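You operate a simulated robot arm through the tools that you are given. There is no shell and no other tool. Be economical: measure what you need, move in short steps, check, and stop when the job is done.

You are at the controls of a simulated two-armed robot. One attempt, no reset.

TASK
Carry the trough with both arms and set it on the top of the far table.
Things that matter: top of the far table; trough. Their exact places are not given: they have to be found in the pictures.

Only the result counts: the job must be done as asked and must still hold three seconds after the hand-in. Knocking over, shifting, dropping, spilling or breaking anything else fails it.

THE ROBOT
Two 7-joint arms with two-finger parallel grippers on one trunk, on a base that drives. Base frame: it is fixed to the floor where the robot stands at the start and does not move with it; the origin is under the middle of the robot, x ahead of it, y to its left, z up; the surface under the hand at the start is at about z = 770. Lengths are in mm, angles in degrees, forces in N, time in s.
The left shoulder is at the start at [20, 113, 1122], the right one opposite. With the tool pointing down near the work surface each hand reaches from about 220 to 600 mm from the robot's upright axis, wherever it stands, measured 20 degrees to its own side. Places, roughly: top of the far table [-1400, -1400, 1000]. Payload 1.57 kg a hand.
The TCP of each hand is the grasp point between the finger pads, 30 mm short of the fingertips. In the tool frame z runs along the fingers and y along their closing line. The gripper opens to 80 mm. The fingers are 17 mm wide and 12 mm thick; the gripper's body (40 by 82 mm) begins 80 mm behind the TCP.
Orientation is that of the tool frame in the base frame, as a unit quaternion [w, x, y, z]. With the fingers straight down and closing along the base's y, the tool's x points along the base's -x, its y along +y and its z along -z.

THE INTERFACE
- The arms move only by the tool drive_tool. It takes "left_plan", "right_plan" or both (then of equal length, played together; a hand with none holds still); each is a list of rows, each a list of 3 entries, a list of its own where there are three numbers: the shift along the base's x, y, z in mm, then the turn, a rotation vector about the base's x, y, z in degrees, then the finger opening in mm, from 0 to 80. In form: [[[x, y, z], [ax, ay, az], fingers], ...]. A call has 1 to 12 rows; each row shifts and turns the commanded pose from where the row before left it. A row lasts 0.2 s, in which the tool goes at most 50 mm and 8.6 degrees; a call with a longer step from one row to the next is refused whole, and so is a gripper value outside its range. A pose out of reach is approached as far as the arm can. The call stops where the force on the tool passes 40 N (or 10 N more than at its start, if that is more) or the arm is blocked; 0.2 s more then pass. Each finger travels about 45 mm/s and halts on what it meets, pressing with about 30 N; the grip force reading is that of the motor and also rises with nothing between the fingers. The clock runs only during rows and for 0.2 s after the last one: add rows that do not move to give the fingers time. The reply holds the time, the measured pose of the TCP, the force on the tool along the base axes, the opening and the grip force, in the units named above and with some noise, with the torque about the TCP (base axes, N m) and any sound that the robot's microphone picked up.
- Cameras (640 x 400 px; columns grow to the right, rows downward): "scene" is now at [85.5, -5.6, 1243.4]; the picture's right is [-0.13, -0.99, 0.00], its down [-0.69, 0.09, -0.72] and it looks along [0.71, -0.09, -0.70] (base axes); focal length 235 px, centre (320, 200). "left" rides on the left gripper at [72, 7, -122] in its tool frame; the picture's right is [-0.09, 1.00, 0.00], its down [-0.84, -0.08, -0.54] and it looks along [-0.54, -0.05, 0.84] (tool axes); focal length 238 px, centre (320, 200). "right" rides on the right gripper at [72, -7, -122] in its tool frame; the picture's right is [0.09, 1.00, 0.00], its down [-0.84, 0.08, -0.54] and it looks along [-0.54, 0.05, 0.84] (tool axes); focal length 238 px, centre (320, 200).
- grab_frame(camera): a new picture of that camera. It takes no simulated time.
- move_column(by): slides the trunk up (or, below 0, down) by that many mm; the arms and the scene camera ride with it, the base frame stays. It gives what a move gives, with no picture.
- drive_base(legs): drives the robot by 1 to 6 legs, each [ahead, left, turn to the left] in mm, mm and degrees, along the robot's own axes; the way and the turn of a leg run together, so that a leg with both is an arc; at most 1500 mm and 180 degrees a leg. The arms and the cameras ride along, it lands a little off, and it stops where it bumps. It gives what a move gives.
- pan_tilt(pan, tilt): turns the head with the scene camera to pan (to the left, within 80 degrees either way) and tilt (down, from -29 to 69), counted from straight ahead of the robot. It gives what a move gives.
- probe_pixels(camera, pixels): for up to 12 pixels [column, row] of the newest picture of that camera ("zoom" is the newest enlarged one), the place [x, y, z] in the base frame of the surface seen there, good to about 2 mm, but the place of the scene camera against the robot may be out by one fixed shift of up to 18 mm in any direction. It takes no simulated time.
- enlarge(camera, box): a new picture of the part [left, top, right, bottom] of that camera's present view, enlarged. It takes no simulated time.
- sign_off(): hands the job in; it is judged then, once.

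Keep the steps short. Do not move on a guess: measure, check each grasp and each placing, and mend mistakes. In all there are 80 turns and 70 pictures (those below and enlarged ones count). Leave the grippers open and the arms clear of the work at the hand-in unless told otherwise, and finish with a single line.

The tools are called as name(argument=value, ...) on one line, values as JSON. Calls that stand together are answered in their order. drive_tool: Moves the arms, as the interface text tells. Its arguments: {"type":"object","properties":{"left_plan":{"type":"array"},"right_plan":{"type":"array"}},"required":[]} The other tools are called the same way: move_column (by) slides the trunk up or down; drive_base (legs) drives the base; pan_tilt (pan, tilt) turns the head that bears the scene camera; grab_frame (camera) takes a picture; probe_pixels (camera, pixels) gives the place of the surface under pixels of a picture; enlarge (camera, box) takes an enlarged picture of a part of a camera's view; sign_off () hands the job in.

At the start:

```text
clock: 0.0
left_ee_pos: [435.6, 157.0, 1062.0]
left_tcp_rot: [0.0, 0.0, 1.0, 0.0]
left_contact_force: [-1.0, -0.7, 0.4]
left_torque: [0.01, -0.02, -0.01]
left_grip_width: 80.1
left_grasp_force: 0.0
right_ee_pos: [444.3, -173.9, 1055.4]
right_tcp_rot: [0.0, -0.001, 1.0, 0.0]
right_contact_force: [-0.5, 1.2, -0.1]
right_torque: [0.04, -0.02, 0.01]
right_grip_width: 79.8
right_grasp_force: 0.1
trunk travel left (down, up): [-175.0, 395.0]
robot x, y, heading: [-0.6, 1.9, -0.2]
head pan, tilt: [-7.5, 44.1]
```

scene: 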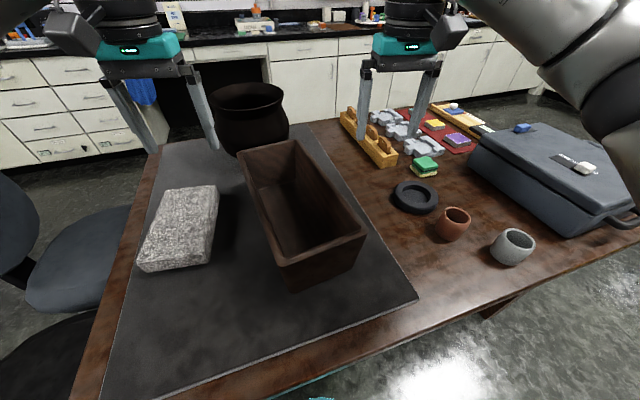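
right: 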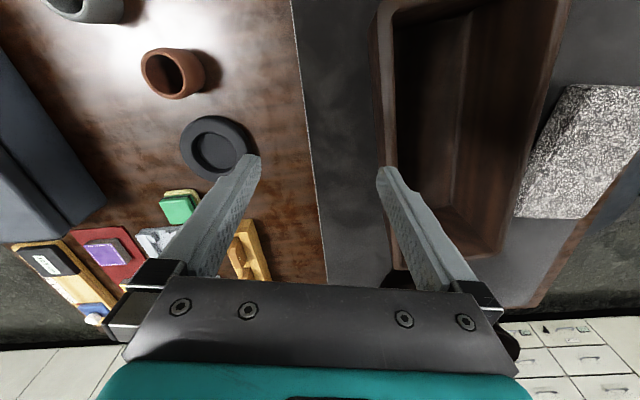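
left: 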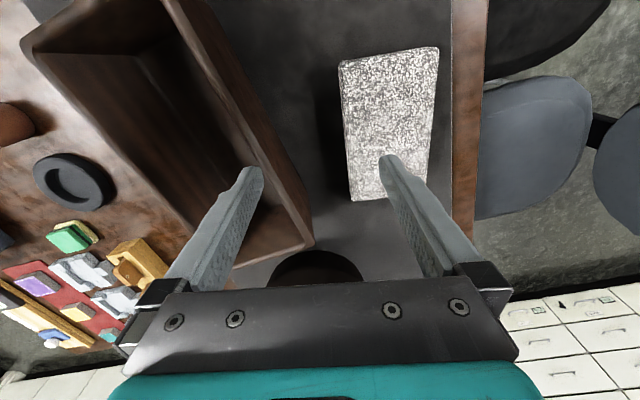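

The trough is the brown open box, with rim corners near (240,153), (296,142), (365,235) and (283,263) in the scene picture. I'll measure its rim, floor and surroundings.

probe_pixels(camera="scene", pixels=[[241, 153], [295, 143], [362, 235], [285, 263], [262, 210], [330, 185], [322, 249], [268, 147], [300, 225], [292, 286], [357, 268], [385, 280]])

enlarge(camera="scene", box=[200, 70, 400, 310])

```text
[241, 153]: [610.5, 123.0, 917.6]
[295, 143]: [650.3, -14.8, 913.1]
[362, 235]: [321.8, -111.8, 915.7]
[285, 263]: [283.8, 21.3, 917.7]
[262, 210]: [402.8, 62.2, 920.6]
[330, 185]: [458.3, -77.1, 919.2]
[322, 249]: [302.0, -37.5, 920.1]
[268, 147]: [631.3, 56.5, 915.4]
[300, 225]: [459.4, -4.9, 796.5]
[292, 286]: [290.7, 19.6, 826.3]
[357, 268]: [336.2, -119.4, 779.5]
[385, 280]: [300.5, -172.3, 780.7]
```

```text
1.67 times, centred on (300, 190) of scene
```

zoom: 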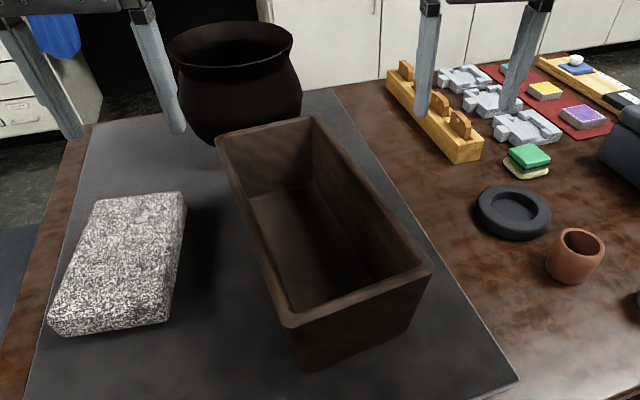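

The trough is about 340 × 145 × 140 mm, yawed about 17° from x. The scene camera may be shifted, so I'll measure the rims again with the hand cameras.

enlarge(camera="left", box=[0, 0, 340, 280])

probe_pixels(camera="left", pixels=[[180, 10], [200, 50], [225, 100], [245, 140], [300, 238], [240, 258], [35, 50], [80, 110], [120, 150], [150, 15], [60, 25], [260, 140]])

probe_pixels(camera="right", pixels=[[383, 20], [383, 80], [385, 130], [376, 100], [395, 60], [558, 20], [545, 80], [530, 140], [515, 200], [490, 250], [440, 5], [500, 5]])

```text
1.43 times, centred on (170, 140) of left
```

zoom: 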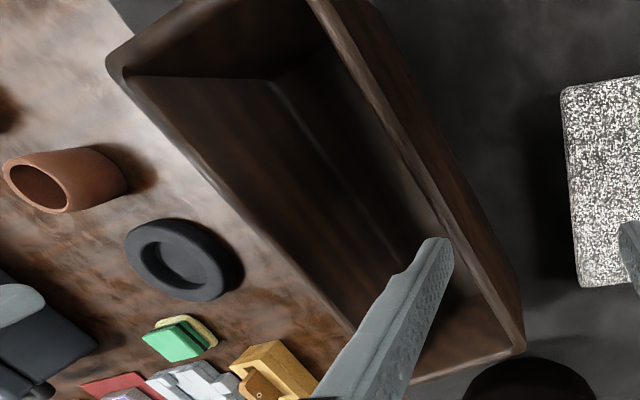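

```text
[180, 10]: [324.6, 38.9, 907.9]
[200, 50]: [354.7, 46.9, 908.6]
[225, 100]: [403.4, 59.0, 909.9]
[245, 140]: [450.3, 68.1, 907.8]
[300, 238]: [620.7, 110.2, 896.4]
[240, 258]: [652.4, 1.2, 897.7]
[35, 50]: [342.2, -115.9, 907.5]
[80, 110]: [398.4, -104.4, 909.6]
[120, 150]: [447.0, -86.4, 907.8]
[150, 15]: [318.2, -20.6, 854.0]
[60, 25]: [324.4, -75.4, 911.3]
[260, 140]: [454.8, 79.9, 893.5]
```

```text
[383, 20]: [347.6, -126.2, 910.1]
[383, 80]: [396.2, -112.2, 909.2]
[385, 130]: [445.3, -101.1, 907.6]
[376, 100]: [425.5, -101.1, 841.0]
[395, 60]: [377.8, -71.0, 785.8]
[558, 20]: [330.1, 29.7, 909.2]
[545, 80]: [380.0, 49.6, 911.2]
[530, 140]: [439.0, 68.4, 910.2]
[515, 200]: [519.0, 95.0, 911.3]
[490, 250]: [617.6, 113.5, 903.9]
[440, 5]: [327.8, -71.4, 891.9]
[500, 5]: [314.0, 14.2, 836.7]
```

The hand cameras put the rim at z≈910, yaw near 15°, left wall near (450,66) and right wall near (485,-85) at mid-length. I'll move both hands above the wall midpoints, staying clear of the rim, and turn them 15°.

drive_tool(left_plan=[[[4, -30, -15], [0, 0, 5], 60], [[4, -30, -15], [0, 0, 5], 60], [[5, -31, -20], [0, 0, 5], 60], [[0, 0, 0], [0, 0, 0], 60]], right_plan=[[[14, 30, -13], [0, 0, 5], 60], [[14, 30, -13], [0, 0, 5], 60], [[13, 30, -17], [0, 0, 5], 60], [[0, 0, 0], [0, 0, 0], 60]])

grab_frame(camera="left")

grab_frame(camera="right")

grab_frame(camera="scene")

```text
clock: 1.0
left_ee_pos: [448.3, 67.3, 1012.4]
left_tcp_rot: [-0.001, -0.131, 0.991, 0.0]
left_contact_force: [0.2, 0.2, 0.5]
left_torque: [0.02, -0.04, 0.0]
left_grip_width: 59.8
left_grasp_force: 0.0
right_ee_pos: [483.5, -83.5, 1013.9]
right_tcp_rot: [0.001, -0.132, 0.991, 0.0]
right_contact_force: [0.6, -0.1, -0.2]
right_torque: [0.0, -0.01, -0.02]
right_grip_width: 60.2
right_grasp_force: 0.0
trunk travel left (down, up): [-175.0, 395.0]
robot x, y, heading: [1.9, 2.8, -0.0]
head pan, tilt: [-7.5, 44.1]
```

```text
64 pictures are left
```

left: 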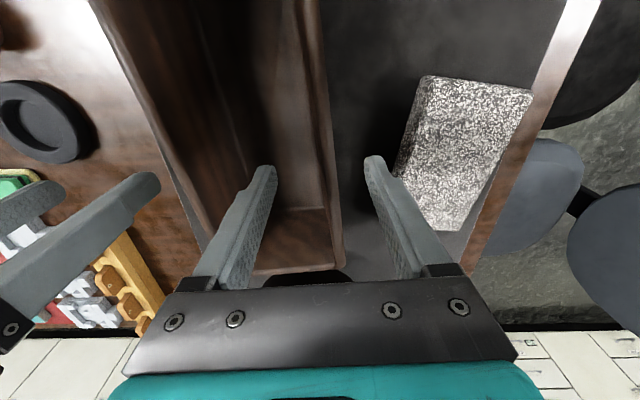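

```text
63 pictures are left
```

right: 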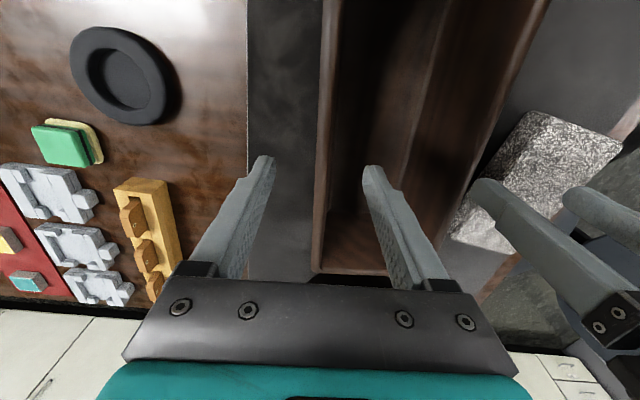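

```text
62 pictures are left
```

scene: 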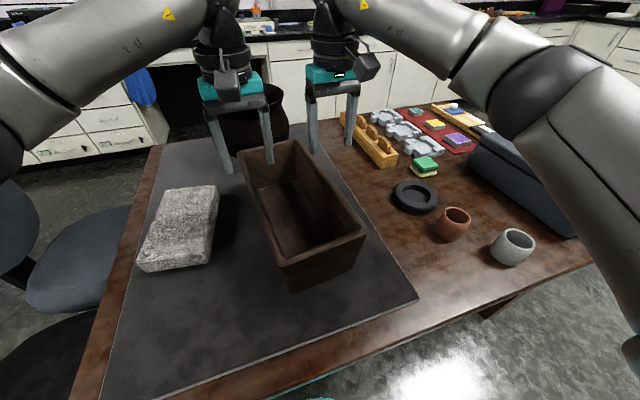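

Both hands straddle their walls. I'll measure the rim across each wall to get the wall centre lines and thickness.

probe_pixels(camera="left", pixels=[[300, 60], [306, 60], [312, 60], [318, 60], [324, 60], [318, 120], [323, 120], [328, 120], [333, 120], [330, 180], [335, 180], [341, 250]])

probe_pixels(camera="right", pixels=[[318, 60], [323, 60], [328, 60], [333, 60], [338, 60], [314, 140], [319, 140], [324, 140], [329, 140], [334, 140], [317, 200], [320, 260]])

enlarge(camera="left", box=[240, 20, 400, 180])

```text
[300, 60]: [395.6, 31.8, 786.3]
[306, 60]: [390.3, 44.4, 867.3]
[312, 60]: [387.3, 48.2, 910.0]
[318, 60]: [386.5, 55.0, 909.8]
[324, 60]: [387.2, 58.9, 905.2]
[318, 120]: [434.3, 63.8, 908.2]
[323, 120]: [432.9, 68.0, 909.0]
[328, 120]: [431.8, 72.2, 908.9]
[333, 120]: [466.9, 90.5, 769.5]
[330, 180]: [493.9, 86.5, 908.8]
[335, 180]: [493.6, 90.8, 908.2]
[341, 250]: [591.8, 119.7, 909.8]
```

```text
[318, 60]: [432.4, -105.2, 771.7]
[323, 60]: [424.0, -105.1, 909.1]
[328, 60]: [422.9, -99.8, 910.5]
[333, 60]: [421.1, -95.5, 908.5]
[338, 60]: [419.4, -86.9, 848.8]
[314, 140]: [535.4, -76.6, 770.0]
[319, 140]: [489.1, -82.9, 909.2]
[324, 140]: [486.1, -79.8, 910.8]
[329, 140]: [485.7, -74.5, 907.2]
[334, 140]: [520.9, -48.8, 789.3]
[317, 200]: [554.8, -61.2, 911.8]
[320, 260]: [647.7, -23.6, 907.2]
```

```text
2.50 times, centred on (320, 100) of left
```

zoom: 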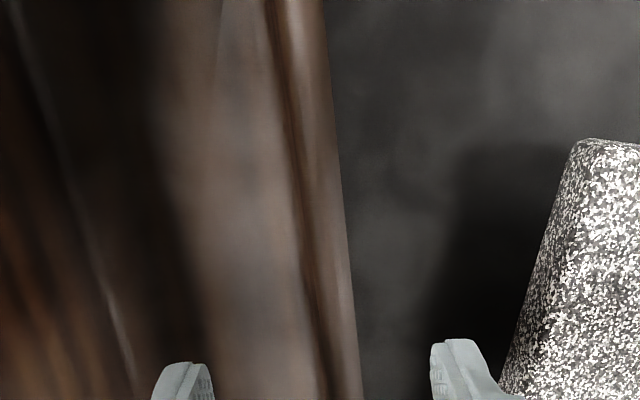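

Both wall centre lines show a yaw of about 17.5°, 12 mm walls and the mat at z=770. I'll turn 2.5° more, shift left +5.5 mm and right +3 mm in y, then lower to TCP z≈888.

drive_tool(left_plan=[[[0, 5.5, 0], [0, 0, 2.5], 50], [[0, 0, -40], [0, 0, 0], 50], [[0, 0, -40], [0, 0, 0], 50], [[0, 0, -30], [0, 0, 0], 50], [[0, 0, -14], [0, 0, 0], 50]], right_plan=[[[0, 3, 0], [0, 0, 2.5], 50], [[0, 0, -40], [0, 0, 0], 50], [[0, 0, -40], [0, 0, 0], 50], [[0, 0, -30], [0, 0, 0], 50], [[0, 0, -16], [0, 0, 0], 50]])

grab_frame(camera="scene")

grab_frame(camera="left")

grab_frame(camera="right")

```text
clock: 2.2
left_ee_pos: [445.6, 71.4, 888.8]
left_tcp_rot: [0.0, -0.152, 0.988, 0.0]
left_contact_force: [0.9, 0.5, -0.2]
left_torque: [-0.02, -0.02, -0.02]
left_grip_width: 50.1
left_grasp_force: 0.0
right_ee_pos: [483.0, -80.3, 885.6]
right_tcp_rot: [0.0, -0.152, 0.988, 0.0]
right_contact_force: [-0.3, -0.1, -0.5]
right_torque: [0.0, -0.01, -0.01]
right_grip_width: 49.8
right_grasp_force: 0.2
trunk travel left (down, up): [-175.0, 395.0]
robot x, y, heading: [-2.5, 1.9, -0.1]
head pan, tilt: [-7.5, 44.1]
```

```text
60 pictures are left
```

scene: 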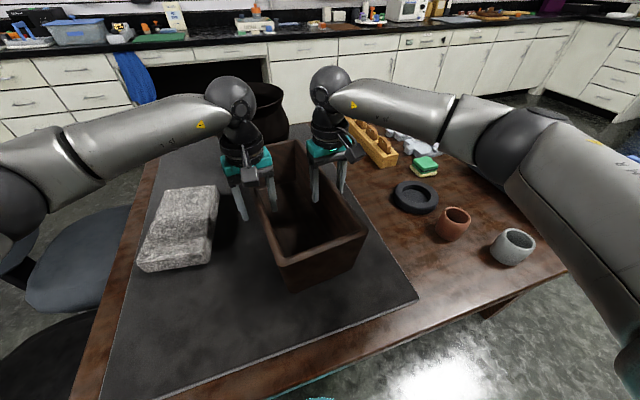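

```text
59 pictures are left
```

left: 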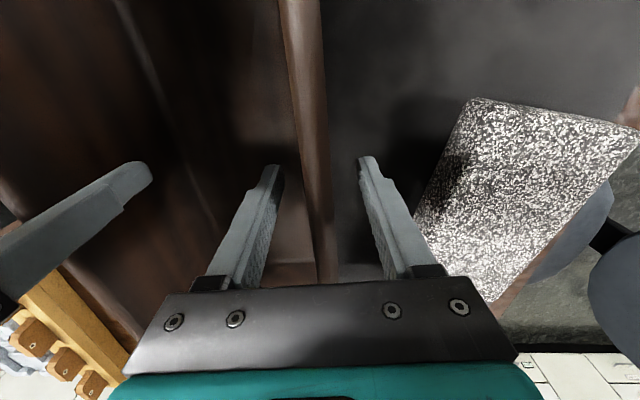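

```text
58 pictures are left
```

right: 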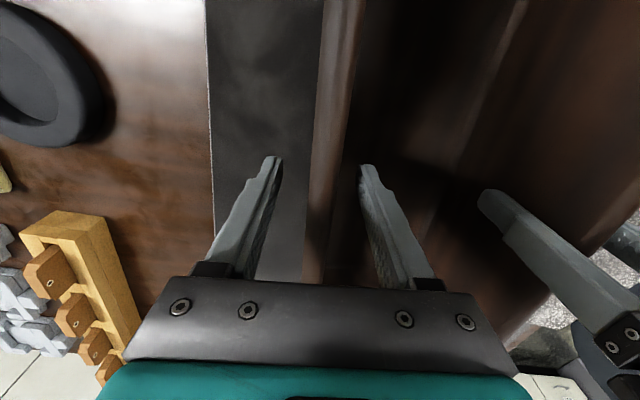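

The walls sit centred between the fingers in both hand views. Next I close both grippers.

drive_tool(left_plan=[[[0, 0, 0], [0, 0, 0], 25], [[0, 0, 0], [0, 0, 0], 0], [[0, 0, 0], [0, 0, 0], 0], [[0, 0, 0], [0, 0, 0], 0], [[0, 0, 0], [0, 0, 0], 0]], right_plan=[[[0, 0, 0], [0, 0, 0], 25], [[0, 0, 0], [0, 0, 0], 0], [[0, 0, 0], [0, 0, 0], 0], [[0, 0, 0], [0, 0, 0], 0], [[0, 0, 0], [0, 0, 0], 0]])

```text
clock: 3.4
left_ee_pos: [446.7, 69.2, 888.3]
left_tcp_rot: [0.001, -0.151, 0.989, -0.003]
left_contact_force: [3.6, -13.7, -0.7]
left_torque: [-1.21, -1.09, 0.13]
left_grip_width: 18.0
left_grasp_force: 30.0
right_ee_pos: [484.6, -78.4, 886.5]
right_tcp_rot: [-0.002, -0.153, 0.988, 0.003]
right_contact_force: [-3.0, 14.7, 0.5]
right_torque: [1.48, 0.72, -0.04]
right_grip_width: 17.9
right_grasp_force: 30.0
trunk travel left (down, up): [-175.0, 395.0]
robot x, y, heading: [1.9, -1.2, -0.0]
head pan, tilt: [-7.5, 44.1]
```

Both grippers hold a wall at 18 mm opening. About 14 N pulls each hand inward, so I'll ease both in by 2 mm and then lift 20 mm with the column.

drive_tool(left_plan=[[[0.6, -2, 0], [0, 0, 0], 0], [[0, 0, 0], [0, 0, 0], 0]], right_plan=[[[-0.6, 2, 0], [0, 0, 0], 0], [[0, 0, 0], [0, 0, 0], 0]])

move_column(by=25)

grab_frame(camera="scene")

```text
clock: 4.0
left_ee_pos: [447.7, 69.5, 886.9]
left_tcp_rot: [-0.001, -0.151, 0.989, -0.003]
left_contact_force: [-3.2, -8.5, 0.1]
left_torque: [-1.72, -0.29, -0.19]
left_grip_width: 18.0
left_grasp_force: 29.9
right_ee_pos: [483.7, -79.0, 886.7]
right_tcp_rot: [0.0, -0.152, 0.988, 0.001]
right_contact_force: [2.7, 8.8, -0.4]
right_torque: [1.54, 1.07, -0.07]
right_grip_width: 18.5
right_grasp_force: 30.0
trunk travel left (down, up): [-175.0, 395.0]
robot x, y, heading: [0.7, -3.3, 0.2]
head pan, tilt: [-7.5, 44.1]
```

```text
clock: 4.7
left_ee_pos: [448.4, 68.7, 911.7]
left_tcp_rot: [-0.001, -0.152, 0.988, -0.001]
left_contact_force: [-2.7, -7.4, -5.9]
left_torque: [-1.78, -0.11, -0.28]
left_grip_width: 18.0
left_grasp_force: 29.9
right_ee_pos: [485.0, -78.1, 910.6]
right_tcp_rot: [0.0, -0.151, 0.989, 0.001]
right_contact_force: [2.0, 8.5, -6.4]
right_torque: [1.65, 0.27, -0.29]
right_grip_width: 18.1
right_grasp_force: 29.6
trunk travel left (down, up): [-200.0, 370.0]
robot x, y, heading: [-5.0, -2.1, 0.2]
head pan, tilt: [-7.5, 44.1]
```

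```text
57 pictures are left
```

scene: 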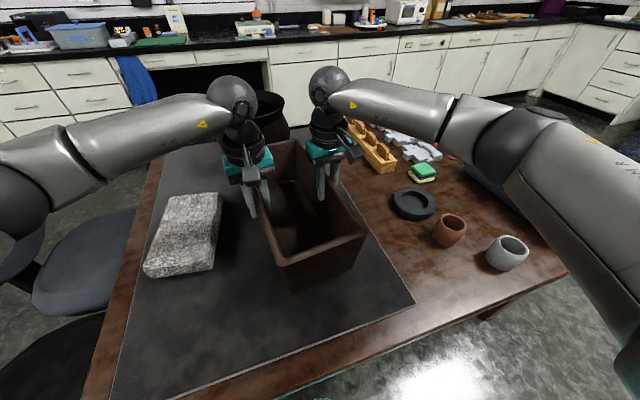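

The load is 6 N on each hand with little pitch torque, so the trough is lifted and balanced. I'll raise it to about z=1070 in two steps, which clears everything on this table.

move_column(by=100)

move_column(by=175)

grab_frame(camera="scene")

```text
clock: 6.0
left_ee_pos: [449.2, 69.0, 1011.7]
left_tcp_rot: [0.0, -0.152, 0.988, -0.001]
left_contact_force: [-2.3, -7.5, -7.2]
left_torque: [-1.63, -0.13, -0.32]
left_grip_width: 18.2
left_grasp_force: 30.0
right_ee_pos: [483.8, -78.6, 1011.6]
right_tcp_rot: [0.0, -0.152, 0.988, 0.001]
right_contact_force: [2.4, 7.9, -6.4]
right_torque: [1.68, 0.35, -0.29]
right_grip_width: 18.1
right_grasp_force: 30.1
trunk travel left (down, up): [-300.0, 270.0]
robot x, y, heading: [0.8, 1.7, 0.2]
head pan, tilt: [-7.5, 44.1]
```

```text
clock: 8.0
left_ee_pos: [448.8, 70.1, 1186.7]
left_tcp_rot: [0.0, -0.152, 0.988, -0.001]
left_contact_force: [-1.0, -6.5, -6.4]
left_torque: [-1.61, -0.28, -0.29]
left_grip_width: 18.2
left_grasp_force: 30.0
right_ee_pos: [483.6, -78.7, 1186.8]
right_tcp_rot: [-0.001, -0.152, 0.988, 0.001]
right_contact_force: [1.9, 7.4, -6.7]
right_torque: [1.63, 0.49, -0.23]
right_grip_width: 18.5
right_grasp_force: 29.9
trunk travel left (down, up): [-475.0, 95.0]
robot x, y, heading: [-3.4, -1.7, 0.2]
head pan, tilt: [-7.5, 44.1]
```

```text
56 pictures are left
```

scene: 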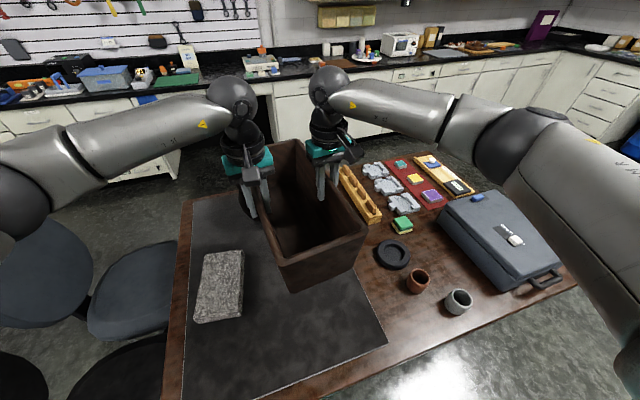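

The trough is held level. Now I'll look around for the far table, behind and to the right, and for obstacles.

pan_tilt(pan=-80, tilt=35)

grab_frame(camera="scene")

pan_tilt(pan=80, tilt=35)

grab_frame(camera="scene")

```text
clock: 9.4
left_ee_pos: [447.4, 69.4, 1187.9]
left_tcp_rot: [0.0, -0.153, 0.988, -0.001]
left_contact_force: [-1.5, -7.1, -6.8]
left_torque: [-1.63, -0.33, -0.28]
left_grip_width: 18.4
left_grasp_force: 30.1
right_ee_pos: [484.9, -79.3, 1185.2]
right_tcp_rot: [-0.001, -0.153, 0.988, 0.0]
right_contact_force: [1.4, 7.0, -6.1]
right_torque: [1.58, 0.54, -0.23]
right_grip_width: 18.2
right_grasp_force: 30.2
trunk travel left (down, up): [-475.0, 95.0]
robot x, y, heading: [0.2, -0.8, -0.0]
head pan, tilt: [-80.0, 35.0]
```

```text
55 pictures are left
```

scene: 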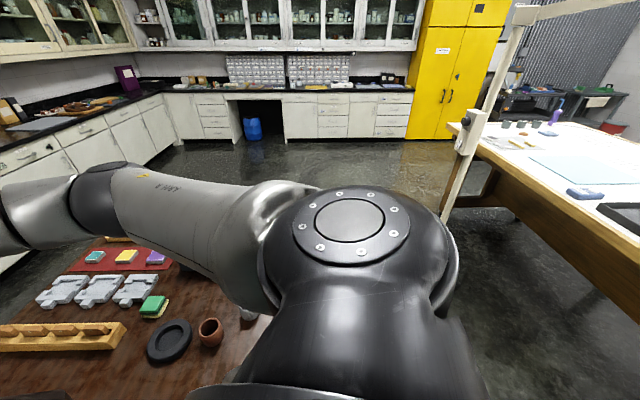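

```text
clock: 11.9
left_ee_pos: [449.2, 68.3, 1187.8]
left_tcp_rot: [0.001, -0.152, 0.988, 0.0]
left_contact_force: [-1.7, -6.4, -6.8]
left_torque: [-1.56, -0.45, -0.26]
left_grip_width: 18.0
left_grasp_force: 30.4
right_ee_pos: [484.7, -77.9, 1185.6]
right_tcp_rot: [-0.001, -0.152, 0.988, -0.001]
right_contact_force: [1.2, 6.7, -6.2]
right_torque: [1.55, 0.62, -0.21]
right_grip_width: 18.0
right_grasp_force: 29.9
trunk travel left (down, up): [-475.0, 95.0]
robot x, y, heading: [2.9, 0.3, 0.0]
head pan, tilt: [80.0, 35.0]
```

```text
54 pictures are left
```

scene: 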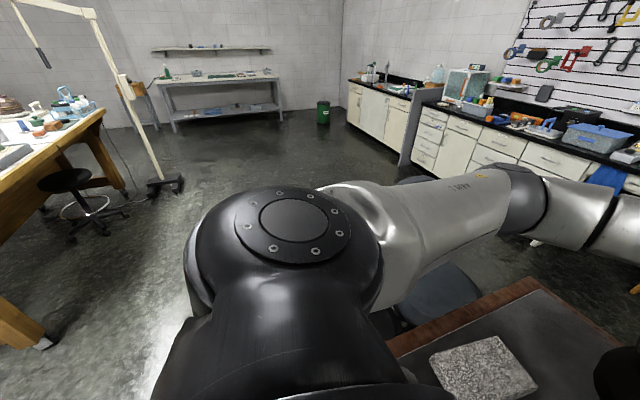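

The far table is the long white-topped bench behind the robot. I'll measure its left end here and then its right end.

probe_pixels(camera="scene", pixels=[[104, 109], [60, 140], [5, 180], [5, 170], [40, 345], [75, 185], [160, 185], [120, 195], [60, 118], [10, 125], [250, 130], [290, 160]])

pan_tilt(pan=-80, tilt=20)

grab_frame(camera="scene")

```text
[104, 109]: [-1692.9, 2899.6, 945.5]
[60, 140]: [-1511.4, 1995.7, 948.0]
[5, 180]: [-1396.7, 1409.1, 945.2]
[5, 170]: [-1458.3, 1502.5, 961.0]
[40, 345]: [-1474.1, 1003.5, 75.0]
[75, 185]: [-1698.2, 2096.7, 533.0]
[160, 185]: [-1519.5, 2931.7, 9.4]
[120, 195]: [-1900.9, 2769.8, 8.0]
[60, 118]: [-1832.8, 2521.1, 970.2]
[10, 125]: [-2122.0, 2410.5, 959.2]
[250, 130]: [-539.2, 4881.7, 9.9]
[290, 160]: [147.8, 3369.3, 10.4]
```

```text
clock: 14.4
left_ee_pos: [448.7, 69.2, 1186.7]
left_tcp_rot: [0.0, -0.152, 0.988, -0.001]
left_contact_force: [-1.5, -6.7, -7.3]
left_torque: [-1.54, -0.4, -0.26]
left_grip_width: 17.9
left_grasp_force: 30.1
right_ee_pos: [484.1, -78.3, 1186.5]
right_tcp_rot: [-0.001, -0.152, 0.988, 0.001]
right_contact_force: [1.6, 6.5, -6.6]
right_torque: [1.56, 0.57, -0.23]
right_grip_width: 18.1
right_grasp_force: 29.6
trunk travel left (down, up): [-475.0, 95.0]
robot x, y, heading: [-3.4, 1.8, 0.3]
head pan, tilt: [-80.0, 20.0]
```

```text
53 pictures are left
```

scene: 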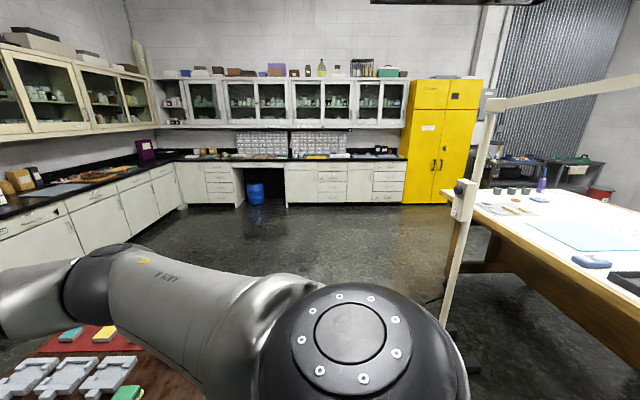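

probe_pixels(camera="scene", pixels=[[470, 215], [520, 232], [600, 283], [630, 305], [530, 220], [610, 222], [565, 215], [635, 290], [592, 262], [450, 310], [462, 230], [500, 230]])

enlarge(camera="scene", box=[440, 150, 640, 310])

```text
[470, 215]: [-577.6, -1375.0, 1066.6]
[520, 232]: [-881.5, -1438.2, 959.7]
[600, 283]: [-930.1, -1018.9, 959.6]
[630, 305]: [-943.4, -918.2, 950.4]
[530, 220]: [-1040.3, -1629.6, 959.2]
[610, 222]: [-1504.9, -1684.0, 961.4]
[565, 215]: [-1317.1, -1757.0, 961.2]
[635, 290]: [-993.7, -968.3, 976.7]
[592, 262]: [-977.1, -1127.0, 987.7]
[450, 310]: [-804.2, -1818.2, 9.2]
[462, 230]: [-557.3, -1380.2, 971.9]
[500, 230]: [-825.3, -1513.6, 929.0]
```

```text
2.50 times, centred on (540, 230) of scene
```

zoom: 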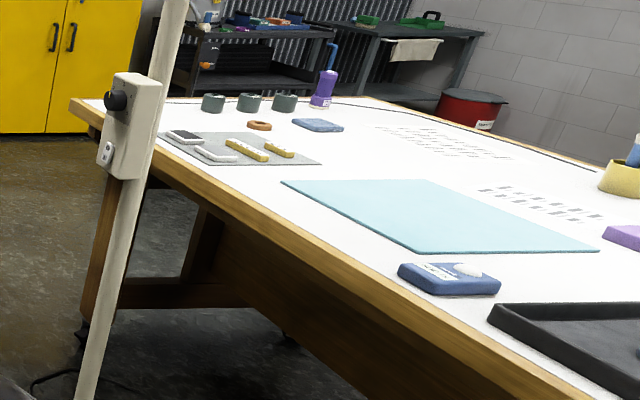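

The table's front edge runs roughly from (-870,-1500) to (-1400,1400), with its top at z≈950–960. A lamp post stands near (-570,-1380) in front of its right end. I'll back off the near table a little, turn right 90°, and look.

drive_base(legs=[[-220, 0, 0], [0, 0, -90]])

pan_tilt(pan=-65, tilt=30)

grab_frame(camera="scene")

```text
clock: 19.9
left_ee_pos: [-166.7, -451.2, 1186.7]
left_tcp_rot: [-0.001, 0.61, 0.792, -0.001]
left_contact_force: [-6.5, 1.4, -7.7]
left_torque: [-0.26, 1.61, -0.23]
left_grip_width: 18.0
left_grasp_force: 30.1
right_ee_pos: [-315.5, -480.5, 1185.4]
right_tcp_rot: [0.0, 0.61, 0.792, 0.0]
right_contact_force: [6.5, -1.9, -5.8]
right_torque: [0.46, -1.64, -0.21]
right_grip_width: 17.9
right_grasp_force: 30.0
trunk travel left (down, up): [-475.0, 95.0]
robot x, y, heading: [-214.7, 2.2, -92.3]
head pan, tilt: [-80.0, 20.0]
```

```text
clock: 20.7
left_ee_pos: [-166.8, -452.1, 1187.3]
left_tcp_rot: [-0.001, 0.609, 0.793, -0.001]
left_contact_force: [2.9, 1.9, -6.9]
left_torque: [-0.52, 1.55, -0.15]
left_grip_width: 17.9
left_grasp_force: 30.2
right_ee_pos: [-315.6, -479.8, 1185.8]
right_tcp_rot: [0.0, 0.609, 0.793, 0.001]
right_contact_force: [-2.6, -2.1, -5.3]
right_torque: [0.75, -1.56, -0.12]
right_grip_width: 18.1
right_grasp_force: 30.0
trunk travel left (down, up): [-475.0, 95.0]
robot x, y, heading: [-217.1, 3.8, -92.7]
head pan, tilt: [-65.0, 30.0]
```

```text
51 pictures are left
```

scene: 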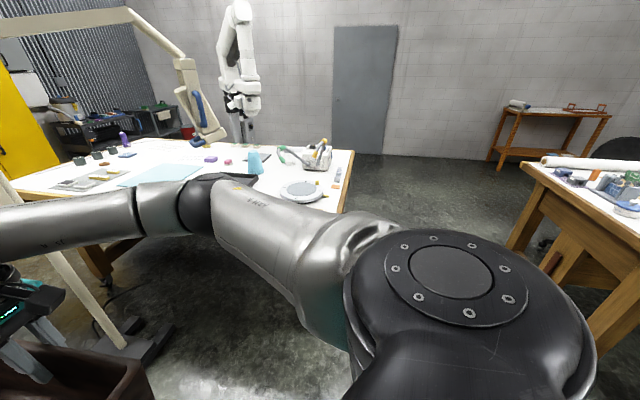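

There are two benches, and the far table is the one at left in this view, centred near (-1400,-1400). The lamp foot is near (130,345). I'll measure the table extents, foot, lamp and items.

probe_pixels(camera="scene", pixels=[[352, 155], [340, 205], [165, 335], [95, 345], [300, 192], [330, 215], [290, 210], [240, 180], [205, 140], [190, 65], [100, 20], [130, 150]])

enlarge(camera="scene", box=[0, 100, 380, 300])

pan_tilt(pan=-25, tilt=35)

grab_frame(camera="scene")

```text
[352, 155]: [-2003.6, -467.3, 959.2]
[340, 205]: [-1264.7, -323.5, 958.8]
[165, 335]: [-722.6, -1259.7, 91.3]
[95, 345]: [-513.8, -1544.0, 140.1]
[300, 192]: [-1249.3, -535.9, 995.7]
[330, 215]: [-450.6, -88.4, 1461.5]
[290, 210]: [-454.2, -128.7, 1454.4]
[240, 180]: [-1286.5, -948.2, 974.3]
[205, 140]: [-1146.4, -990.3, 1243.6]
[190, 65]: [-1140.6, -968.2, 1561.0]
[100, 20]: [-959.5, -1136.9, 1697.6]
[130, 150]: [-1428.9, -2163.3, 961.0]
```

```text
1.68 times, centred on (190, 200) of scene
```

zoom: 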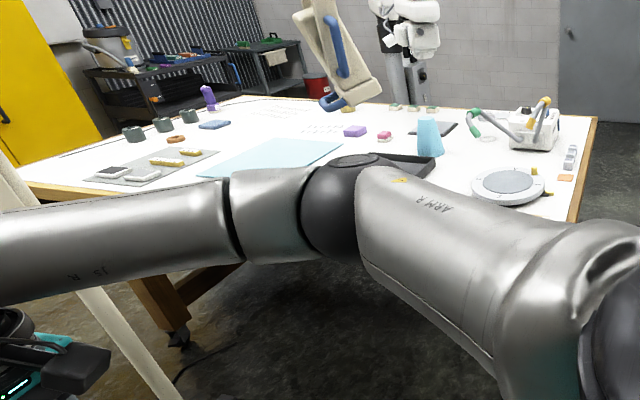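

```text
clock: 21.8
left_ee_pos: [-166.2, -450.9, 1186.8]
left_tcp_rot: [-0.001, 0.609, 0.793, -0.001]
left_contact_force: [1.6, 3.3, -6.3]
left_torque: [-0.34, 1.58, -0.19]
left_grip_width: 17.8
left_grasp_force: 30.2
right_ee_pos: [-316.1, -479.9, 1185.8]
right_tcp_rot: [0.001, 0.61, 0.793, 0.0]
right_contact_force: [-2.1, -3.5, -5.7]
right_torque: [0.54, -1.54, -0.16]
right_grip_width: 18.1
right_grasp_force: 29.8
trunk travel left (down, up): [-475.0, 95.0]
robot x, y, heading: [-210.3, -0.2, -92.3]
head pan, tilt: [-25.0, 35.0]
```

```text
49 pictures are left
```

scene: 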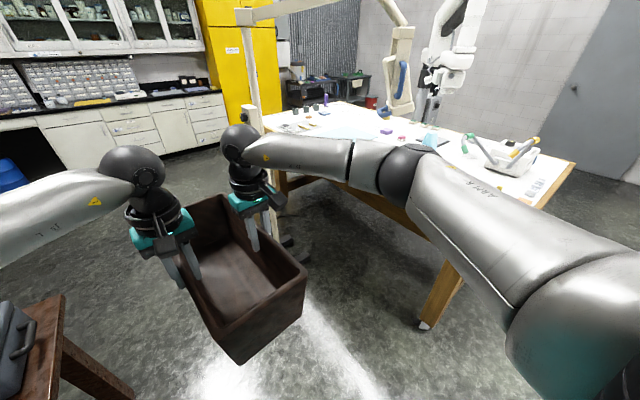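

The table's left-front corner is near (-1065,-290), and the lamp head hangs at (-1145,-990) down to z≈1240. I'll turn to face the front edge and move left to face y≈-600, keeping about 800 mm away, to look for a free spot.

drive_base(legs=[[0, 0, -77], [0, 550, 0]])

pan_tilt(pan=0, tilt=35)

grab_frame(camera="scene")

```text
clock: 28.2
left_ee_pos: [-546.1, -684.6, 1187.7]
left_tcp_rot: [-0.002, 0.971, 0.238, 0.001]
left_contact_force: [3.7, -0.3, -7.4]
left_torque: [1.48, 0.63, -0.18]
left_grip_width: 18.0
left_grasp_force: 30.2
right_ee_pos: [-607.0, -544.2, 1186.4]
right_tcp_rot: [0.0, 0.971, 0.237, 0.001]
right_contact_force: [-3.5, 0.9, -6.6]
right_torque: [-1.42, -0.81, -0.22]
right_grip_width: 18.0
right_grasp_force: 29.9
trunk travel left (down, up): [-475.0, 95.0]
robot x, y, heading: [-115.1, -534.6, -170.1]
head pan, tilt: [-25.0, 35.0]
```

```text
clock: 29.1
left_ee_pos: [-546.2, -683.5, 1187.4]
left_tcp_rot: [-0.001, 0.971, 0.238, 0.0]
left_contact_force: [3.9, -1.3, -6.3]
left_torque: [1.42, 0.78, -0.16]
left_grip_width: 17.7
left_grasp_force: 29.6
right_ee_pos: [-605.4, -544.3, 1186.5]
right_tcp_rot: [0.0, 0.971, 0.238, 0.001]
right_contact_force: [-3.1, 1.6, -6.0]
right_torque: [-1.4, -1.01, -0.14]
right_grip_width: 18.0
right_grasp_force: 29.7
trunk travel left (down, up): [-475.0, 95.0]
robot x, y, heading: [-116.2, -539.6, -170.0]
head pan, tilt: [0.0, 35.0]
```

```text
48 pictures are left
```

scene: 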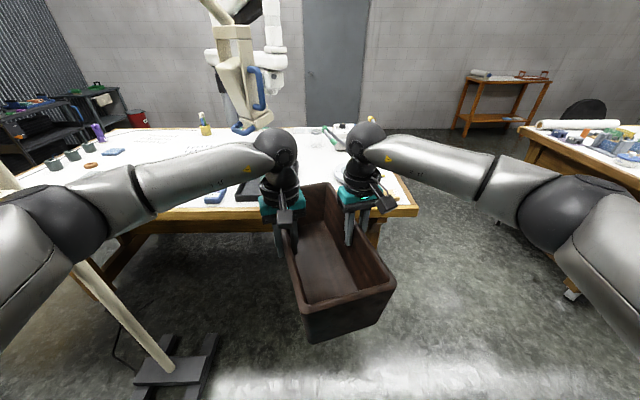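

The arms hide the middle of the table, so I'll check the enlarged view and the hand cameras.

enlarge(camera="scene", box=[40, 110, 440, 240])

grab_frame(camera="right")

probe_pixels(camera="scene", pixels=[[215, 198], [240, 190], [415, 205], [400, 195], [240, 208], [215, 350], [135, 380], [240, 130], [330, 150], [380, 205], [310, 190], [345, 175]])

```text
1.60 times, centred on (240, 175) of scene
```

zoom: 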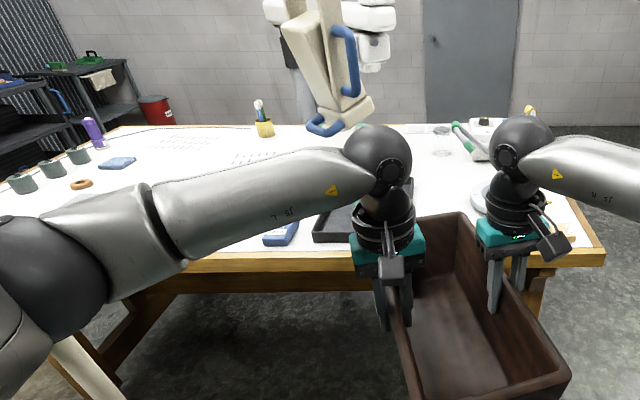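

```text
46 pictures are left
```

right: 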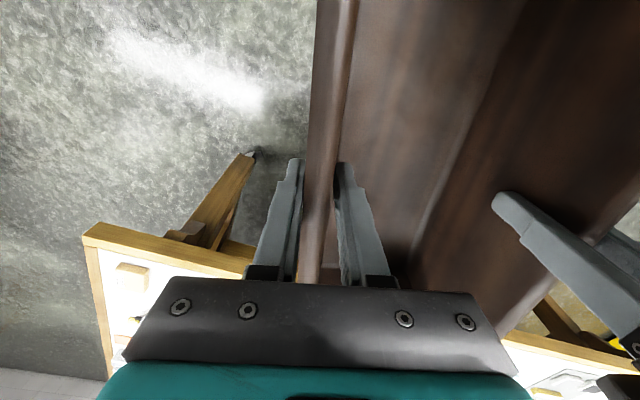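

```text
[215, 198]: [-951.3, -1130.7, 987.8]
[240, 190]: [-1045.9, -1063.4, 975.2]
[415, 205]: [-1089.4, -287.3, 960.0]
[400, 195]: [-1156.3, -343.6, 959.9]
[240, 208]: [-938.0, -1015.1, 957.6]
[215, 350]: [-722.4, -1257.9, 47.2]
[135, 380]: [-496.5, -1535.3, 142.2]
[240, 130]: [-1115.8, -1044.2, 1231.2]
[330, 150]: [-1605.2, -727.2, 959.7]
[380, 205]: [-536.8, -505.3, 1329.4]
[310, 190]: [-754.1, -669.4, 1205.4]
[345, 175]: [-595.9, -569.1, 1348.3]
```

A clear strip seems to lie between the black tray (y≈-900) and the white disk (y≈-540), but the arms hide it. I'll go ahead 220 mm, with the trough bottom at 1070 above everything low, and look with the hand cameras.

drive_base(legs=[[220, 0, 0]])

grab_frame(camera="right")

grab_frame(camera="left")

grab_frame(camera="scene")

```text
clock: 30.8
left_ee_pos: [-758.6, -722.2, 1186.8]
left_tcp_rot: [-0.001, 0.971, 0.239, 0.001]
left_contact_force: [3.7, -1.0, -7.1]
left_torque: [1.45, 0.6, -0.18]
left_grip_width: 18.0
left_grasp_force: 30.1
right_ee_pos: [-820.8, -583.6, 1185.6]
right_tcp_rot: [0.001, 0.971, 0.239, 0.001]
right_contact_force: [-3.4, 2.0, -6.0]
right_torque: [-1.38, -0.84, -0.12]
right_grip_width: 17.8
right_grasp_force: 29.9
trunk travel left (down, up): [-475.0, 95.0]
robot x, y, heading: [-328.9, -573.3, -169.9]
head pan, tilt: [0.0, 35.0]
```

```text
45 pictures are left
```

right: 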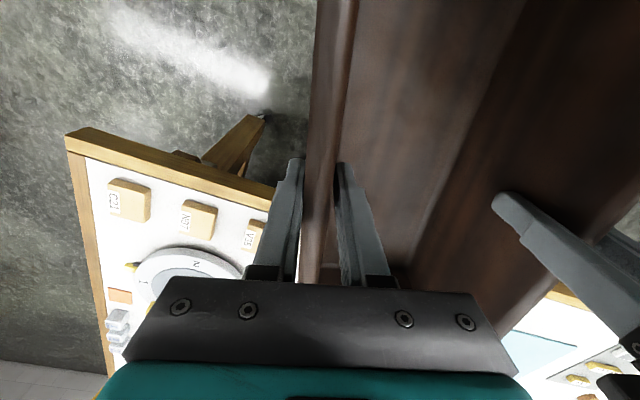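

```text
44 pictures are left
```

left: 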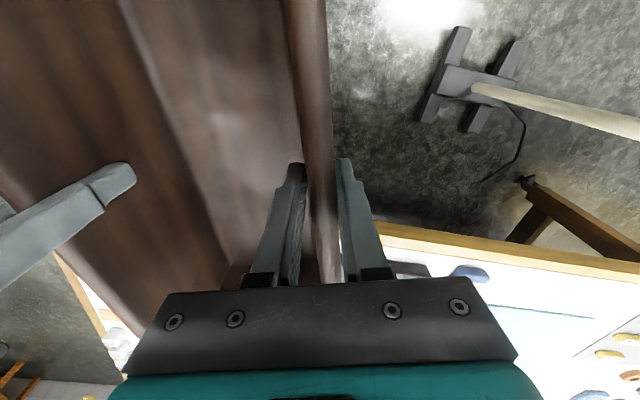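

```text
43 pictures are left
```

scene: 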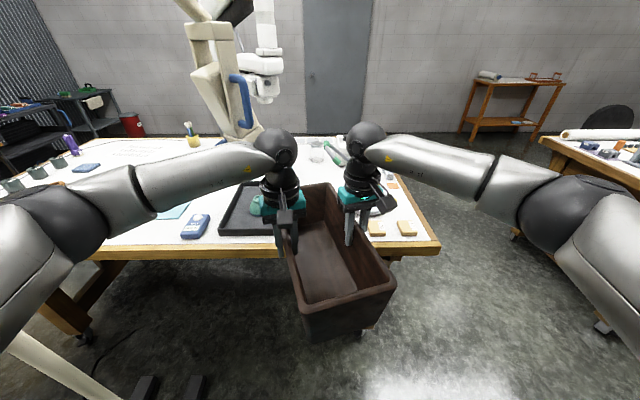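

More items show up: three tan blocks by the front edge, and the tray. I'll measure them.

probe_pixels(camera="right", pixels=[[130, 200], [198, 220], [254, 235], [243, 232], [190, 270], [72, 135], [225, 180], [264, 200], [560, 325], [235, 260], [150, 180], [217, 205]])

probe_pixels(camera="left", pixels=[[395, 235], [420, 278], [410, 268], [385, 258], [470, 273], [500, 260], [520, 320], [585, 290], [108, 318], [400, 262], [428, 270], [540, 280]])

probe_pixels(camera="scene", pixels=[[222, 228], [250, 232], [272, 232], [235, 188], [250, 183], [315, 155], [335, 160], [378, 228], [368, 228], [195, 225], [256, 205], [300, 165]])

enlarge(camera="scene", box=[170, 120, 450, 270])

```text
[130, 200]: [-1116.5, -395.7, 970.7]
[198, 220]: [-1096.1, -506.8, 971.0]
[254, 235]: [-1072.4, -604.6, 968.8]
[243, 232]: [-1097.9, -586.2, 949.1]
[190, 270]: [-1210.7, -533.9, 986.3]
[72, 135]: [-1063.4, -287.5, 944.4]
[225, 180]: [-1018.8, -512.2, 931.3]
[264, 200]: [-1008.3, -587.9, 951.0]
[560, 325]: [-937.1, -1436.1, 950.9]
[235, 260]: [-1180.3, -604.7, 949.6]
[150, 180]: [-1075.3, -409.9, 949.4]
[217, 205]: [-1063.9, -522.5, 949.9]
```

```text
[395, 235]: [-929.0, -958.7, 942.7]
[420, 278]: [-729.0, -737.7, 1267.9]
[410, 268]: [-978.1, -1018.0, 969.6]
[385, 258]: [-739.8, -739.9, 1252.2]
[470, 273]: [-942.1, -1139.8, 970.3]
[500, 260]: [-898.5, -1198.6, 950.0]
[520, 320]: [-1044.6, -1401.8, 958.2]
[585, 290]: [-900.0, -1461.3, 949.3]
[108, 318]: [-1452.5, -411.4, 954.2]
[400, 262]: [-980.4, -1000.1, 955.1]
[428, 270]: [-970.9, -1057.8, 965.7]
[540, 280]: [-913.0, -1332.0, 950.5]
```

```text
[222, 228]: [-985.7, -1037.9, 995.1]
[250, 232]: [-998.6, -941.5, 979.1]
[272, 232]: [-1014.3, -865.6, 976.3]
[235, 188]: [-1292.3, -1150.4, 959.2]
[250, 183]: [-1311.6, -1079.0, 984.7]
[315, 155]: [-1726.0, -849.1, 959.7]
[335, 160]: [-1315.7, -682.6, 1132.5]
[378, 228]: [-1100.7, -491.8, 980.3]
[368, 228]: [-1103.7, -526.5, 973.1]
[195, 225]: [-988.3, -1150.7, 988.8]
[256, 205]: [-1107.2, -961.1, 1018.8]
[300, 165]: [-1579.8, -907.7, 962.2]
```

```text
2.29 times, centred on (310, 195) of scene
```

zoom: 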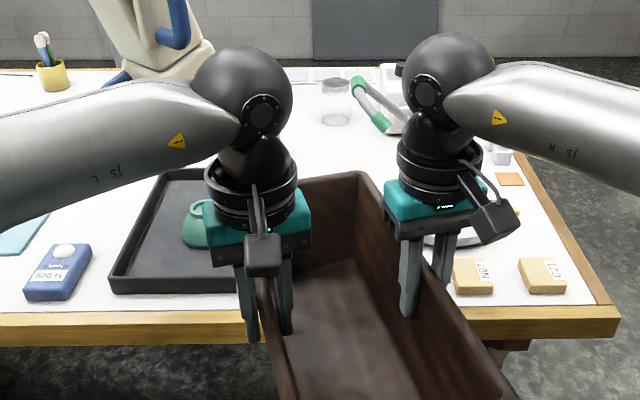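

The table top is at z≈950, and the gap between tray and blocks lies behind the trough itself. I'll step 260 mm to the robot's right to see it.

drive_base(legs=[[0, -260, 0]])

grab_frame(camera="left")

enlarge(camera="scene", box=[120, 110, 400, 270])

```text
clock: 32.7
left_ee_pos: [-805.9, -467.4, 1188.4]
left_tcp_rot: [0.0, 0.97, 0.242, 0.0]
left_contact_force: [3.2, -1.2, -6.8]
left_torque: [1.45, 0.64, -0.13]
left_grip_width: 18.2
left_grasp_force: 30.0
right_ee_pos: [-866.2, -328.5, 1184.4]
right_tcp_rot: [0.001, 0.97, 0.242, 0.001]
right_contact_force: [-2.8, 2.1, -6.9]
right_torque: [-1.39, -0.76, -0.11]
right_grip_width: 17.8
right_grasp_force: 30.3
trunk travel left (down, up): [-475.0, 95.0]
robot x, y, heading: [-372.8, -318.0, -169.2]
head pan, tilt: [0.0, 35.0]
```

```text
41 pictures are left
```

left: 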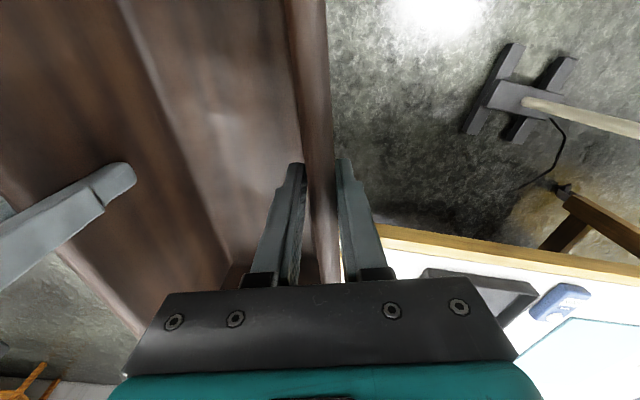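

```text
2.29 times, centred on (260, 190) of scene
```

zoom: 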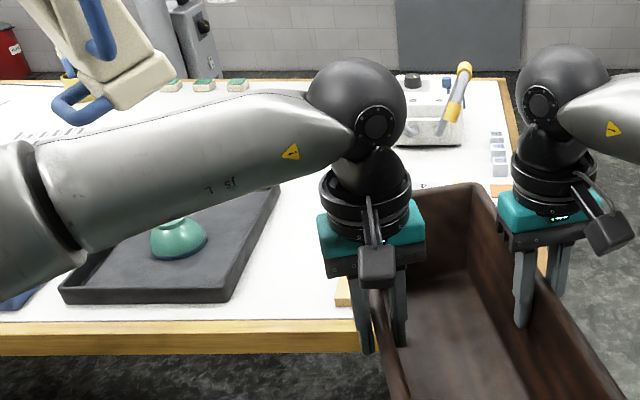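

The tray's right edge and the white gap are visible now. I'll measure the gap.

probe_pixels(camera="zoom", pixels=[[224, 298], [277, 190], [66, 298], [338, 298], [345, 282], [300, 320], [300, 190], [310, 240], [290, 290], [260, 340], [330, 210], [425, 160]])

probe_pixels(camera="left", pixels=[[422, 275], [430, 269], [400, 262], [390, 240], [534, 290], [410, 275]])

```text
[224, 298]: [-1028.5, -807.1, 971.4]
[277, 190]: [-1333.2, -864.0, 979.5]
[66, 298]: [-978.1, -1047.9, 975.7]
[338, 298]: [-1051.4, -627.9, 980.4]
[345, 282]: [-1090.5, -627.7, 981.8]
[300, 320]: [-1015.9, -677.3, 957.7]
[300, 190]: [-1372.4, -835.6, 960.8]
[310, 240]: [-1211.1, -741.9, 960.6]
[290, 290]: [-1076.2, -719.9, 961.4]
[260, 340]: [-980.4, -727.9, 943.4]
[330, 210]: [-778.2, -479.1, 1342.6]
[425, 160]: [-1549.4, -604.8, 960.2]
```

```text
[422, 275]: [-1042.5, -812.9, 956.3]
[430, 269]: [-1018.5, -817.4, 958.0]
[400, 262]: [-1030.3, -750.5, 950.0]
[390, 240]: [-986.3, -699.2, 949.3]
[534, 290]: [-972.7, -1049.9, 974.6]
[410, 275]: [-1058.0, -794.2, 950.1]
```

The gap is about 175 mm wide beside the blocks and wider beyond them, while the trough is about 170 mm wide. So I plan to set it deeper, between tray and disk, lined up with the tray side (heading ≈190°). First I'll rotate the trough −17.6° with both arms here, where it's free.

drive_tool(left_plan=[[[-3.6, -1.4, 0], [0, 0, -2.93], 0], [[-3.7, -1.3, 0], [0, 0, -2.94], 0], [[-3.7, -1.0, 0], [0, 0, -2.93], 0], [[-3.8, -0.9, 0], [0, 0, -2.93], 0], [[-3.8, -0.7, 0], [0, 0, -2.94], 0], [[-3.8, -0.5, 0], [0, 0, -2.93], 0], [[0, 0, 0], [0, 0, 0], 0]], right_plan=[[[3.6, 1.4, 0], [0, 0, -2.93], 0], [[3.7, 1.3, 0], [0, 0, -2.94], 0], [[3.7, 1.0, 0], [0, 0, -2.93], 0], [[3.8, 0.9, 0], [0, 0, -2.93], 0], [[3.8, 0.7, 0], [0, 0, -2.94], 0], [[3.8, 0.5, 0], [0, 0, -2.93], 0], [[0, 0, 0], [0, 0, 0], 0]])

grab_frame(camera="scene")

```text
clock: 34.3
left_ee_pos: [-826.3, -474.6, 1187.0]
left_tcp_rot: [0.0, 0.996, 0.09, 0.0]
left_contact_force: [1.8, -10.6, -6.1]
left_torque: [1.64, 0.35, -0.05]
left_grip_width: 18.2
left_grasp_force: 29.7
right_ee_pos: [-842.9, -322.7, 1186.3]
right_tcp_rot: [0.0, 0.996, 0.09, 0.001]
right_contact_force: [-2.0, 9.7, -6.8]
right_torque: [-1.42, -0.55, -0.06]
right_grip_width: 18.0
right_grasp_force: 30.2
trunk travel left (down, up): [-475.0, 95.0]
robot x, y, heading: [-376.2, -318.7, -169.5]
head pan, tilt: [0.0, 35.0]
```

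```text
39 pictures are left
```

scene: 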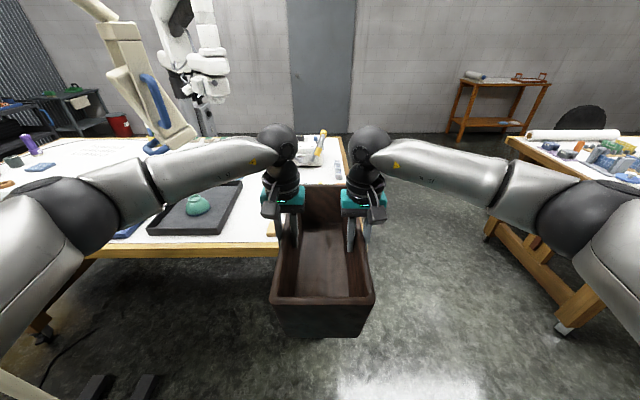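

The trough is now in line with the tray side. I'll drive left 290 mm so the right hand camera can see the disk, the third block and the corridor's right side.

drive_base(legs=[[0, 290, 0]])

grab_frame(camera="right")

enlarge(camera="scene", box=[220, 100, 460, 260])

```text
clock: 36.2
left_ee_pos: [-774.0, -754.6, 1186.7]
left_tcp_rot: [0.0, 0.996, 0.091, 0.001]
left_contact_force: [4.6, -13.3, -7.0]
left_torque: [1.48, 0.39, -0.32]
left_grip_width: 18.2
left_grasp_force: 29.9
right_ee_pos: [-791.4, -604.2, 1186.2]
right_tcp_rot: [0.001, 0.996, 0.091, 0.001]
right_contact_force: [-2.9, 13.6, -5.6]
right_torque: [-1.47, -0.59, 0.01]
right_grip_width: 17.7
right_grasp_force: 30.0
trunk travel left (down, up): [-475.0, 95.0]
robot x, y, heading: [-327.2, -597.6, -169.5]
head pan, tilt: [0.0, 35.0]
```

```text
38 pictures are left
```

right: 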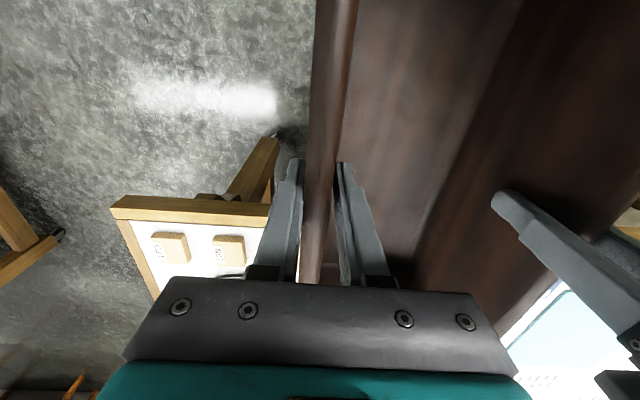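

```text
2.50 times, centred on (340, 180) of scene
```

zoom: 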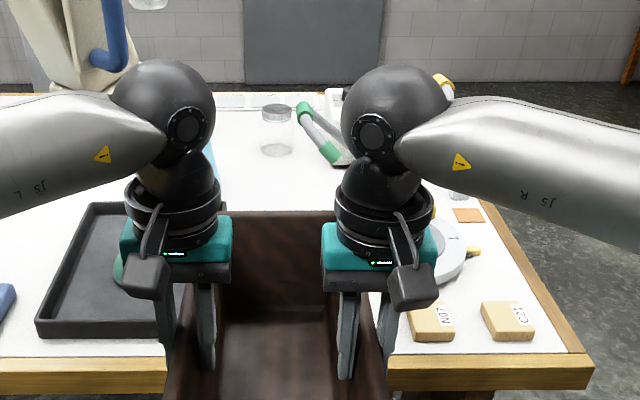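

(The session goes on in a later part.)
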